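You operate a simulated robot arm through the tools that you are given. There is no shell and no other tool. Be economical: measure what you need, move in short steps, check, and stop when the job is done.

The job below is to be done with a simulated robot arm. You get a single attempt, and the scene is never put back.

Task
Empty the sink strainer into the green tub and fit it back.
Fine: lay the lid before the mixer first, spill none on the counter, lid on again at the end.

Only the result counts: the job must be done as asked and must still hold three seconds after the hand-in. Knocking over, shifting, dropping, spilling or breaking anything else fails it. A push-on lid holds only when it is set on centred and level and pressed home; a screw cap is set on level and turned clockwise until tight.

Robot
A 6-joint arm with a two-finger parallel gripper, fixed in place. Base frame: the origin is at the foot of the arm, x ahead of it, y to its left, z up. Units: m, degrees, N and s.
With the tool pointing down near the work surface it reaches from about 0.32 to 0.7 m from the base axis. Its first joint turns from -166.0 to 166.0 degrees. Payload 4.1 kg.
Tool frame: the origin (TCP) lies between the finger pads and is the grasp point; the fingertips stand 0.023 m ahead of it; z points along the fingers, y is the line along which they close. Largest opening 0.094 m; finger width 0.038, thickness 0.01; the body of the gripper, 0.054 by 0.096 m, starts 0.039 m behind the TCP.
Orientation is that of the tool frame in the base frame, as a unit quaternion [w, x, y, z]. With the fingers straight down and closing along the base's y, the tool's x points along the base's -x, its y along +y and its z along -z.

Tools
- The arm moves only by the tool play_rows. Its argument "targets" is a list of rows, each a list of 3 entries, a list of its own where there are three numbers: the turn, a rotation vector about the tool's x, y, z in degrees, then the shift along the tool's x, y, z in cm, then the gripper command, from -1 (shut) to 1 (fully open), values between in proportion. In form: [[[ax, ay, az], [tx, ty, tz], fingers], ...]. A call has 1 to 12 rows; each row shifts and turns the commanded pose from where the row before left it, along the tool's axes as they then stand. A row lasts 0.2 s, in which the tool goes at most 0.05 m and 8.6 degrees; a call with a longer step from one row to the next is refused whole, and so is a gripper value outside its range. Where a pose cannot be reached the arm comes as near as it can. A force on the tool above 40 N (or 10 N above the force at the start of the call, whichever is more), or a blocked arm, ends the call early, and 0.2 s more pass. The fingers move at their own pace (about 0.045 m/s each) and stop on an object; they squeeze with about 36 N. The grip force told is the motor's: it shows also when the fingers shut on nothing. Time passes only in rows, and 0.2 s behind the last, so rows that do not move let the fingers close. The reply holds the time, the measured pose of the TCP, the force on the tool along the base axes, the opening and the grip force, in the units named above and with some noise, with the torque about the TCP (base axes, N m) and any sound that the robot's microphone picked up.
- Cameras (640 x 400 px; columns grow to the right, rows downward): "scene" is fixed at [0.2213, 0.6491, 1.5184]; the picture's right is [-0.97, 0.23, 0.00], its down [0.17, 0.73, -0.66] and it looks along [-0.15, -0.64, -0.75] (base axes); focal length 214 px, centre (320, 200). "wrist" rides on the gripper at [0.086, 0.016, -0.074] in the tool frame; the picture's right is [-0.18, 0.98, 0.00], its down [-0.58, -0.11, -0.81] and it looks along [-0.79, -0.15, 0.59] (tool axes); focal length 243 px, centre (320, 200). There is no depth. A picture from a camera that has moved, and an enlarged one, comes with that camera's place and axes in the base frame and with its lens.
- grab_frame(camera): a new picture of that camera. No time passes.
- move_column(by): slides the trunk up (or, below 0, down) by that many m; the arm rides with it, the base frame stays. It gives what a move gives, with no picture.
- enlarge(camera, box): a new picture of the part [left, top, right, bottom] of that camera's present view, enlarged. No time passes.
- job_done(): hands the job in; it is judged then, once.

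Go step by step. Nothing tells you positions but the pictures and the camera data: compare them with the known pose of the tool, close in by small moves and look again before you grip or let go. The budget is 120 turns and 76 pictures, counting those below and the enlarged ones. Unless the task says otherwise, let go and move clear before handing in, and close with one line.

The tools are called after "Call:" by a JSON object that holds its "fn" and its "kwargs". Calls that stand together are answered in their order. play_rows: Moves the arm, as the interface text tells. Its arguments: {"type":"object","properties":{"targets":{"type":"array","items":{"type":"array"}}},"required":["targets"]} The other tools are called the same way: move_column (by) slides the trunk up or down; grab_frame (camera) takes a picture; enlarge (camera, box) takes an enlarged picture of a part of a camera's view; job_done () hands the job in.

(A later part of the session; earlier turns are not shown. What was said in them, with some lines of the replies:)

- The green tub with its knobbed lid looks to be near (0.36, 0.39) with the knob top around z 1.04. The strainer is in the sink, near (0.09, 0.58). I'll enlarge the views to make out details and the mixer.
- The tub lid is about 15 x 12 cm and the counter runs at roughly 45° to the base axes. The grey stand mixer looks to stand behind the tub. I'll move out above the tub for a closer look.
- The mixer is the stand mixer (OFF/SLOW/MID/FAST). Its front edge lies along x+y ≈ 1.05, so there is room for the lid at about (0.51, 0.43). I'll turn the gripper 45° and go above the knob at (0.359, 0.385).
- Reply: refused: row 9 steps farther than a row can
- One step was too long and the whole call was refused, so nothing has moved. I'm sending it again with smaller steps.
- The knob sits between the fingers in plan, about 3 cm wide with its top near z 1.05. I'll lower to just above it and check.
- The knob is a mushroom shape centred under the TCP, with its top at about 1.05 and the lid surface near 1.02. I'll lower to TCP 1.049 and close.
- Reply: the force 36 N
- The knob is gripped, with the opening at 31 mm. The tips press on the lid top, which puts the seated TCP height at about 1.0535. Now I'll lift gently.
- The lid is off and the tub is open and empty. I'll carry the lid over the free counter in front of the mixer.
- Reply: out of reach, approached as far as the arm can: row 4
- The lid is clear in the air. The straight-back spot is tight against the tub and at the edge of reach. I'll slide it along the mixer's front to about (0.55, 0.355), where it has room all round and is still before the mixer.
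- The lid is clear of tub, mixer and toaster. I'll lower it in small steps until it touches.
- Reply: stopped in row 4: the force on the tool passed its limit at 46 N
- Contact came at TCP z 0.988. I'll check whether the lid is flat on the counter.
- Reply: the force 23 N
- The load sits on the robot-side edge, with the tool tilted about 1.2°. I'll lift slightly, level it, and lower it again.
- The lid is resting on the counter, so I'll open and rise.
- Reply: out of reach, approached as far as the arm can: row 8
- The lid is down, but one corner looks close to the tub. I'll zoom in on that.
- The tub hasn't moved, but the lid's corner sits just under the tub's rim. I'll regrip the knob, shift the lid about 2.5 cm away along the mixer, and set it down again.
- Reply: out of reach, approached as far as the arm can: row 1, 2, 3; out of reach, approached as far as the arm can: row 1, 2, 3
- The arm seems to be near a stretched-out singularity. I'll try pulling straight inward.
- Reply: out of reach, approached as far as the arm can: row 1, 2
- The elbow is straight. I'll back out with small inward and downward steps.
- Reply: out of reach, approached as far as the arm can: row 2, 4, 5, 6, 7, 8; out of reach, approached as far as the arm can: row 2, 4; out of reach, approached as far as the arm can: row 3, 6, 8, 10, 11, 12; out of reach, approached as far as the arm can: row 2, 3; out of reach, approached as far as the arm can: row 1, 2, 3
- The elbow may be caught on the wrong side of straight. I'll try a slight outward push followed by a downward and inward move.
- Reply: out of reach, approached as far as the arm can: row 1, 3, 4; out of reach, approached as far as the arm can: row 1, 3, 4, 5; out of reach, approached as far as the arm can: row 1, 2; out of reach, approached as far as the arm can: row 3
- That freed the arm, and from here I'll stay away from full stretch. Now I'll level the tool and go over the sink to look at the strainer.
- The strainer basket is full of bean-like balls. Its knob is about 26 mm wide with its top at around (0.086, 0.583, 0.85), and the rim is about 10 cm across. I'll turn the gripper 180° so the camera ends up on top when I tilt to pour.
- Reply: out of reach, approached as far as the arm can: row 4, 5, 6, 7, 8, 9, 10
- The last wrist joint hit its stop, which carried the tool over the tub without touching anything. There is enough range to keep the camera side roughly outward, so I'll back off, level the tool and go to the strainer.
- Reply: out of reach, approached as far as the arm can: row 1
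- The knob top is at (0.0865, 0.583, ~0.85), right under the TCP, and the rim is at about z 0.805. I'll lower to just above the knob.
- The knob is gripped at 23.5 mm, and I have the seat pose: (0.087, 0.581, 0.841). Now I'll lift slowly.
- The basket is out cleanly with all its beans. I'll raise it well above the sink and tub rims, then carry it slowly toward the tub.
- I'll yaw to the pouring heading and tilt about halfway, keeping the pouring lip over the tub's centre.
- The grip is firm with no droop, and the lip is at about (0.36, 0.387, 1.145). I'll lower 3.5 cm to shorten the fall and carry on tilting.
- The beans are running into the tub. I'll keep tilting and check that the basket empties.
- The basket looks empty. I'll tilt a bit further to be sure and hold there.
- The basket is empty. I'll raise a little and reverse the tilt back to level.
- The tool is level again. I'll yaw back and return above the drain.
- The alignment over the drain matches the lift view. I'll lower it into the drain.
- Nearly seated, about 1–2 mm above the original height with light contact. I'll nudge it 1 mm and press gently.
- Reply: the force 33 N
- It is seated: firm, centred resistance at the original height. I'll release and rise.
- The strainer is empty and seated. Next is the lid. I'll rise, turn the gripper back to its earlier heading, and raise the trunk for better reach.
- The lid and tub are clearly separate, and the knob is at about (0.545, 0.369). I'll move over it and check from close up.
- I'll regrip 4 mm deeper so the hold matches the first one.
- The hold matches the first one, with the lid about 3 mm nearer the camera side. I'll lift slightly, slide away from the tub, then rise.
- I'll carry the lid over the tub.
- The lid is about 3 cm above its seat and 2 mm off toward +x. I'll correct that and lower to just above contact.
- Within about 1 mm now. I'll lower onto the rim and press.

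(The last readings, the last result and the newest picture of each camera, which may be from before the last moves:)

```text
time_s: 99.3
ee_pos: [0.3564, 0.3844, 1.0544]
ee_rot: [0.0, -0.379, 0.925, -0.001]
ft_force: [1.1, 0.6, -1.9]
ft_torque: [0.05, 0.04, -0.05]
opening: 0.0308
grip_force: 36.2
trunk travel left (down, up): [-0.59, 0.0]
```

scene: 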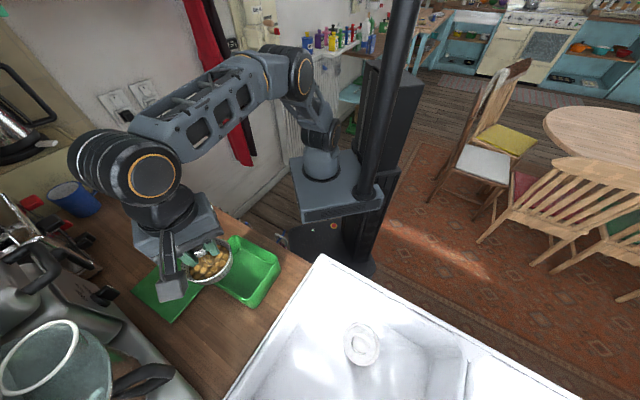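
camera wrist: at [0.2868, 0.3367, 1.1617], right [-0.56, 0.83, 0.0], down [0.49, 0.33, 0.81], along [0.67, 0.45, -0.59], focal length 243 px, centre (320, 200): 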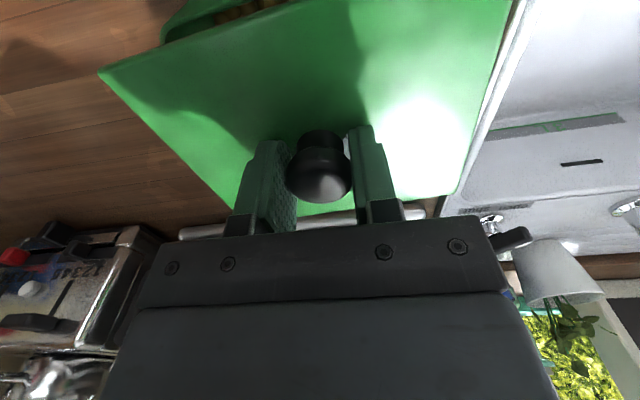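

Call:
{"fn": "play_rows", "kwargs": {"targets": [[[0, 0, 0], [0, 0, 0.15], -1], [[0, 0, 0], [0, 0, 0.15], -1], [[0, 0, 0], [0, 0, 0.15], -1], [[0, 0, 0], [0, 0, 0.15], -1], [[0, 0, 0], [0, 0, 0], -1]]}}

Call:
{"fn": "enlarge", "kwargs": {"camera": "scene", "box": [180, 220, 300, 320]}}

```text
time_s: 100.5
ee_pos: [0.3557, 0.3854, 1.054]
ee_rot: [0.004, -0.381, 0.925, 0.001]
ft_force: [-0.1, -3.8, 14.5]
ft_torque: [-0.74, 0.63, 0.08]
opening: 0.0308
grip_force: 36.4
trunk travel left (down, up): [-0.59, 0.0]
stopped in row 5: the force on the tool passed its limit at 41 N (the readings are from after the stop); the commanded pose is now the measured one
```

```text
4.00 times, centred on (240, 270) of scene
camera zoom: at [0.2213, 0.6491, 1.5184], right [-0.97, 0.23, 0.0], down [0.17, 0.73, -0.66], along [-0.15, -0.64, -0.75], focal length 858 px, centre (640, -80)
```

zoom: 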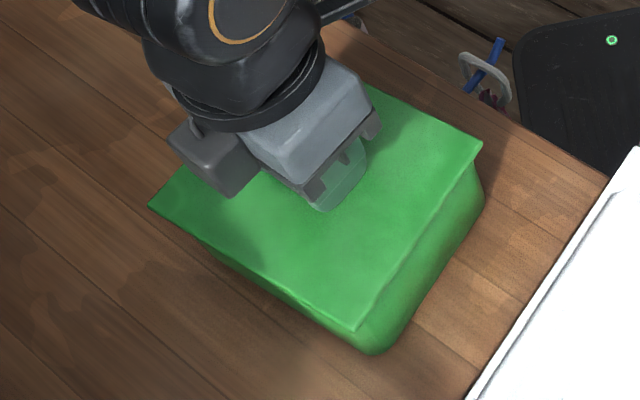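

The lid is at its seated height, but the load is on the robot-side edge. I'll correct the slight tilt so the far side is pressed home too.

Call:
{"fn": "play_rows", "kwargs": {"targets": [[[0, 0, 0], [0, 0, -0.1], -1], [[0, 0.6, 0], [0, 0, 0], -1], [[0, 0, 0], [0, 0, 0.2], -1], [[0, 0, 0], [0, 0, 0.15], -1], [[0, 0, 0], [0, 0, 0], -1]]}}

```text
time_s: 101.6
ee_pos: [0.3563, 0.3868, 1.0541]
ee_rot: [0.002, -0.379, 0.925, 0.002]
ft_force: [-1.6, -5.3, 18.1]
ft_torque: [-0.77, 0.59, -0.11]
opening: 0.0305
grip_force: 36.2
trunk travel left (down, up): [-0.59, 0.0]
stopped in row 5: the force on the tool passed its limit at 42 N (the readings are from after the stop); the commanded pose is now the measured one
```

The load is still off-centre, and the picture suggests the lid sits 1–2 mm too far out. I'll lift a little, shift it inward and re-seat.

Call:
{"fn": "play_rows", "kwargs": {"targets": [[[0, 0, 0], [0, 0, -0.6], -1], [[0, 0, 0], [0, 0, 0], -1], [[0, 0, 0], [0, 0, 0], -1]]}}

Call:
{"fn": "enlarge", "kwargs": {"camera": "scene", "box": [200, 230, 290, 310]}}

```text
time_s: 102.4
ee_pos: [0.358, 0.387, 1.0576]
ee_rot: [0.001, -0.379, 0.925, 0.001]
ft_force: [0.0, -0.3, -2.1]
ft_torque: [0.0, 0.0, -0.02]
opening: 0.0305
grip_force: 36.5
trunk travel left (down, up): [-0.59, 0.0]
```

```text
5.00 times, centred on (245, 270) of scene
camera zoom: at [0.2213, 0.6491, 1.5184], right [-0.97, 0.23, 0.0], down [0.17, 0.73, -0.66], along [-0.15, -0.64, -0.75], focal length 1072 px, centre (695, -150)
```

zoom: 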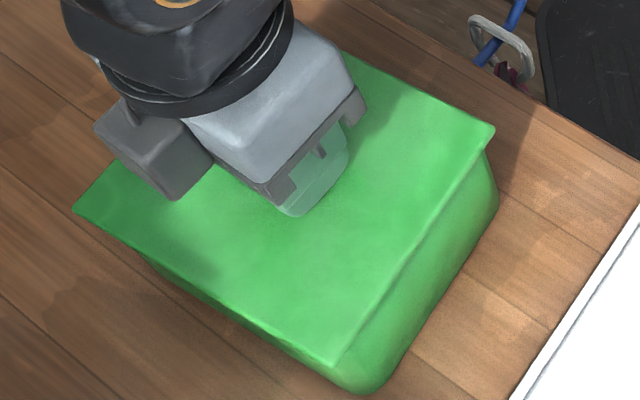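

The corners show the lid about 3–4 mm too far toward +y. I'll correct that and re-seat.

Call:
{"fn": "play_rows", "kwargs": {"targets": [[[0, 0, 0], [0, 0, -0.5], -1], [[0, 0, 0], [0.32, -0.18, 0], -1], [[0, 0, 0], [0, 0, 0.4], -1], [[0, 0, 0], [0, 0, 0], -1]]}}

Call:
{"fn": "enlarge", "kwargs": {"camera": "scene", "box": [200, 230, 290, 310]}}

```text
time_s: 103.4
ee_pos: [0.3582, 0.3841, 1.0591]
ee_rot: [0.001, -0.38, 0.925, 0.001]
ft_force: [-0.4, 0.3, -2.1]
ft_torque: [-0.01, -0.01, 0.03]
opening: 0.0307
grip_force: 35.3
trunk travel left (down, up): [-0.59, 0.0]
```

```text
5.00 times, centred on (245, 270) of scene
camera zoom: at [0.2213, 0.6491, 1.5184], right [-0.97, 0.23, 0.0], down [0.17, 0.73, -0.66], along [-0.15, -0.64, -0.75], focal length 1072 px, centre (695, -150)
```

zoom: 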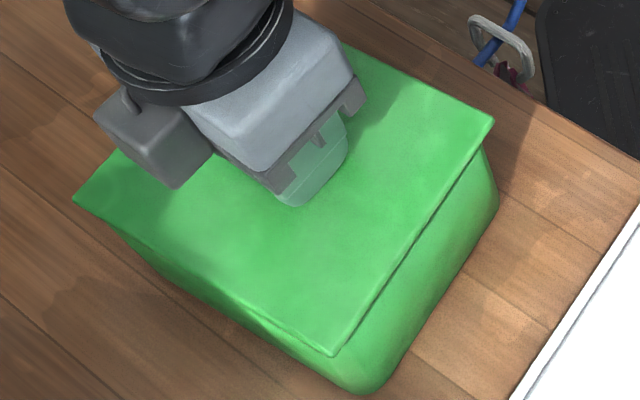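

The corners now match the original seat to within a millimetre. Lowering and pressing.

Call:
{"fn": "play_rows", "kwargs": {"targets": [[[0, 0, 0], [0, 0, 0.3], -1], [[0, 0, 0], [0, 0, 0.2], -1], [[0, 0, 0], [0, 0, 0.15], -1], [[0, 0, 0], [0, 0, 0.15], -1], [[0, 0, 0], [0, 0, 0], -1]]}}

```text
time_s: 104.6
ee_pos: [0.3563, 0.385, 1.0549]
ee_rot: [0.003, -0.38, 0.925, 0.003]
ft_force: [3.9, 4.1, 34.5]
ft_torque: [-1.13, 0.87, -0.03]
opening: 0.0304
grip_force: 36.4
trunk travel left (down, up): [-0.59, 0.0]
```

The pressing load still leans to the robot side, probably because I'm rigidly holding the knob. I'll release it and press on the lid top with the fingertips either side of it.

Call:
{"fn": "play_rows", "kwargs": {"targets": [[[0, 0, 0], [0, 0, -0.3], -1], [[0, 0, 0], [0, 0, 0], -0.1], [[0, 0, 0], [0, 0, 0], -0.1], [[0, 0, 0], [0, 0, 0], -0.1]]}}

Call:
{"fn": "enlarge", "kwargs": {"camera": "scene", "box": [200, 230, 290, 310]}}

```text
time_s: 105.6
ee_pos: [0.3554, 0.3847, 1.055]
ee_rot: [0.001, -0.379, 0.925, 0.001]
ft_force: [-5.9, 6.6, 17.9]
ft_torque: [-0.28, 0.18, -0.16]
opening: 0.0396
grip_force: 0.0
trunk travel left (down, up): [-0.59, 0.0]
```

```text
5.00 times, centred on (245, 270) of scene
camera zoom: at [0.2213, 0.6491, 1.5184], right [-0.97, 0.23, 0.0], down [0.17, 0.73, -0.66], along [-0.15, -0.64, -0.75], focal length 1072 px, centre (695, -150)
```

zoom: 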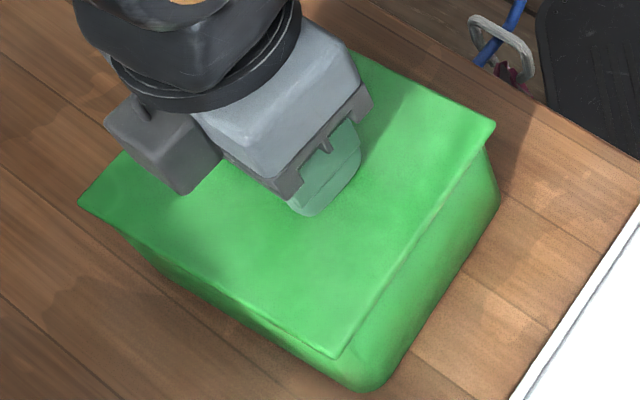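

Call:
{"fn": "play_rows", "kwargs": {"targets": [[[0, 0, 0], [0, 0, 0.15], -0.1], [[0, 0, 0], [0, 0, 0.1], -0.1], [[0, 0, 0], [0, 0, 0], -0.1]]}}

```text
time_s: 106.4
ee_pos: [0.3564, 0.3841, 1.0541]
ee_rot: [0.004, -0.38, 0.925, 0.001]
ft_force: [-1.5, 5.3, 33.8]
ft_torque: [-0.39, 0.33, -0.26]
opening: 0.0396
grip_force: 0.1
trunk travel left (down, up): [-0.59, 0.0]
```

Call:
{"fn": "play_rows", "kwargs": {"targets": [[[0, 0, 0], [0, 0, 0.15], -0.1], [[0, 0, 0], [0, 0, 0.1], -0.1], [[0, 0, 0], [0, 0, 0], -0.1]]}}

Call:
{"fn": "play_rows", "kwargs": {"targets": [[[0, 0, 0], [0, 0, -0.5], -0.1], [[0, 0, 0], [0, 0, -0.5], 0.1], [[0, 0, 0], [0, 0, -1.5], 0.3], [[0, 0, 0], [0, 0, -3], 0.3], [[0, 0, 0], [0, 0, -4], 0.3], [[0, 0, 0], [3, 0, -2], 0.3], [[0, 0, 0], [3, 0, 0], 0.3], [[0, 0, 0], [0, 0, 0], 0.3]]}}

Call:
{"fn": "enlarge", "kwargs": {"camera": "scene", "box": [180, 220, 300, 320]}}

Call:
{"fn": "grab_frame", "kwargs": {"camera": "wrist"}}

```text
time_s: 107.1
ee_pos: [0.3568, 0.3851, 1.0544]
ee_rot: [0.005, -0.38, 0.925, 0.004]
ft_force: [-3.2, -0.2, 16.5]
ft_torque: [-0.36, 0.16, -0.14]
opening: 0.0405
grip_force: 0.1
trunk travel left (down, up): [-0.59, 0.0]
stopped in row 3: the force on the tool passed its limit at 45 N (the readings are from after the stop); the commanded pose is now the measured one
```

```text
time_s: 108.9
ee_pos: [0.3156, 0.3407, 1.1695]
ee_rot: [0.004, -0.379, 0.925, 0.002]
ft_force: [0.2, 0.3, -0.2]
ft_torque: [0.01, -0.02, 0.01]
opening: 0.0611
grip_force: 0.2
trunk travel left (down, up): [-0.59, 0.0]
```

```text
4.00 times, centred on (240, 270) of scene
camera zoom: at [0.2213, 0.6491, 1.5184], right [-0.97, 0.23, 0.0], down [0.17, 0.73, -0.66], along [-0.15, -0.64, -0.75], focal length 858 px, centre (640, -80)
```

zoom: 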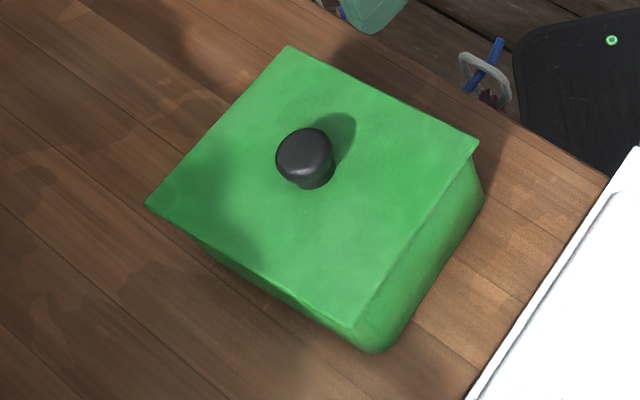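

```text
4 pictures are left
camera wrist: at [0.2421, 0.2914, 1.2409], right [-0.56, 0.83, 0.0], down [0.49, 0.33, 0.81], along [0.67, 0.46, -0.59], focal length 243 px, centre (320, 200)
```

wrist: 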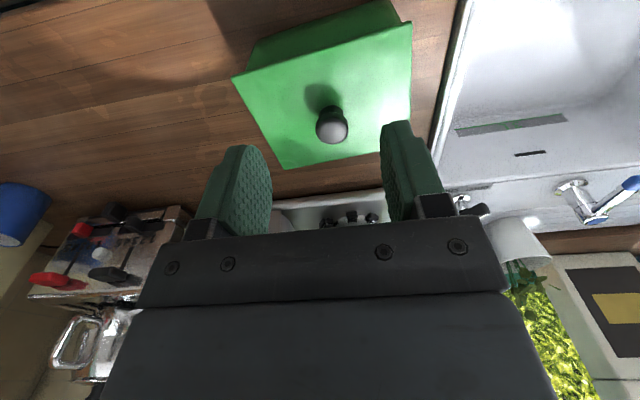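

The lid looks square and level. I'll take one comparison with exactly the same crop I used before the lid was touched.

Call:
{"fn": "enlarge", "kwargs": {"camera": "scene", "box": [180, 200, 300, 320]}}

```text
3.33 times, centred on (240, 260) of scene
camera zoom: at [0.2213, 0.6491, 1.5184], right [-0.97, 0.23, 0.0], down [0.17, 0.73, -0.66], along [-0.15, -0.64, -0.75], focal length 715 px, centre (587, 0)
```

zoom: 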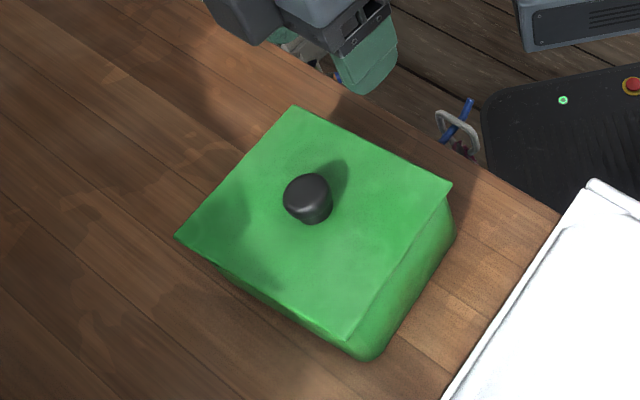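

The crop matches the untouched state to within 1–2 px. To make sure it is pressed home evenly, I'll press gently with closed fingertips on the far half and compare heights.

Call:
{"fn": "play_rows", "kwargs": {"targets": [[[0, 0.5, 0], [-3.4, 0, 0], -1], [[0, 0, 0], [-3.4, 0, 0], -1], [[0, 0, 0], [-3.4, 0, 0], -1], [[0, 0, 0], [0, 0, 4], -1], [[0, 0, 0], [0, 0, 4], -1], [[0, 0, 0], [0, 0, 2], -1], [[0, 0, 0], [0, 0, 0], -1]]}}

Call:
{"fn": "play_rows", "kwargs": {"targets": [[[0, 0, 0], [0, 0, 0.5], -1], [[0, 0, 0], [0, 0, 0.3], -1], [[0, 0, 0], [0, 0, 0.2], -1], [[0, 0, 0], [0, 0, 0.2], -1], [[0, 0, 0], [0, 0, 0.2], -1], [[0, 0, 0], [0, 0, 0.2], -1], [[0, 0, 0], [0, 0, 0], -1]]}}

```text
time_s: 110.5
ee_pos: [0.3849, 0.4155, 1.0657]
ee_rot: [-0.001, -0.379, 0.925, 0.002]
ft_force: [-0.1, -0.5, 0.2]
ft_torque: [0.0, 0.01, -0.01]
opening: 0.0
grip_force: 36.2
trunk travel left (down, up): [-0.59, 0.0]
```

```text
time_s: 112.1
ee_pos: [0.3851, 0.4156, 1.0536]
ee_rot: [0.002, -0.379, 0.925, 0.003]
ft_force: [-3.4, -2.2, 23.2]
ft_torque: [-0.36, 0.42, 0.0]
opening: 0.0
grip_force: 36.7
trunk travel left (down, up): [-0.59, 0.0]
```

The far half is at the original height. Now the same check on the near half.

Call:
{"fn": "play_rows", "kwargs": {"targets": [[[0, 0, 0], [0, 0, -2], -1], [[0, 0, 0], [0, 0, -4], -1], [[0, 0, 0], [4.3, 0, 0], -1], [[0, 0, 0], [4.2, 0, 0], -1], [[0, 0, 0], [0, 0, 2.5], -1], [[0, 0, 0], [0, 0, 2], -1], [[0, 0, 0], [0, 0, 0.5], -1], [[0, 0, 0], [0, 0, 0.5], -1], [[0, 0, 0], [0, 0, 0.2], -1], [[0, 0, 0], [0, 0, 0.2], -1], [[0, 0, 0], [0, 0, 0], -1]]}}

```text
time_s: 114.5
ee_pos: [0.3264, 0.3533, 1.0535]
ee_rot: [0.001, -0.379, 0.925, 0.001]
ft_force: [-0.3, -0.7, 12.8]
ft_torque: [-0.14, 0.09, -0.01]
opening: 0.0002
grip_force: 36.0
trunk travel left (down, up): [-0.59, 0.0]
```

Both halves are level at the original seated height. I'll retreat and take a last look.

Call:
{"fn": "play_rows", "kwargs": {"targets": [[[0, 0, 0], [0, 0, 0.15], -1], [[0, 0, 0], [0, 0, 0], -1], [[0, 0, 0], [0, 0, -2], -1], [[0, 0, 0], [0, 0, -4], -1], [[0, 0, 0], [0, 0, -4], -1], [[0, 0, 0], [0, 0, -4], -1], [[0, 0, 0], [3, 0, -3], -1], [[0, 0, 0], [3, 0, 0], -1], [[0, 0, 0], [0, 0, 0], -1]]}}

Call:
{"fn": "grab_frame", "kwargs": {"camera": "scene"}}

```text
time_s: 116.5
ee_pos: [0.2844, 0.3127, 1.2199]
ee_rot: [-0.001, -0.379, 0.925, 0.001]
ft_force: [0.0, -0.3, 0.3]
ft_torque: [0.0, -0.03, 0.01]
opening: 0.0
grip_force: 36.1
trunk travel left (down, up): [-0.59, 0.0]
```

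```text
2 pictures are left
```

scene: 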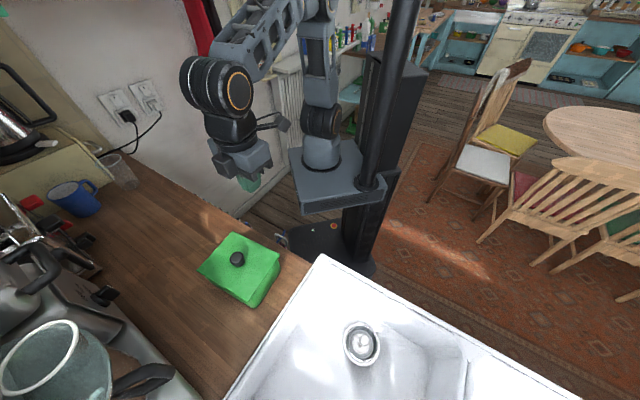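

The lid is on the tub, the strainer is empty and back in the drain, the counter is clean and the arm is clear. Handing in.

Call:
{"fn": "job_done", "kwargs": {}}

```text
The job is handed in.
```

The strainer is emptied into the green tub and back in the drain. The lid was laid before the stand mixer first, is now pressed back on the tub, and I saw no spill on the counter.
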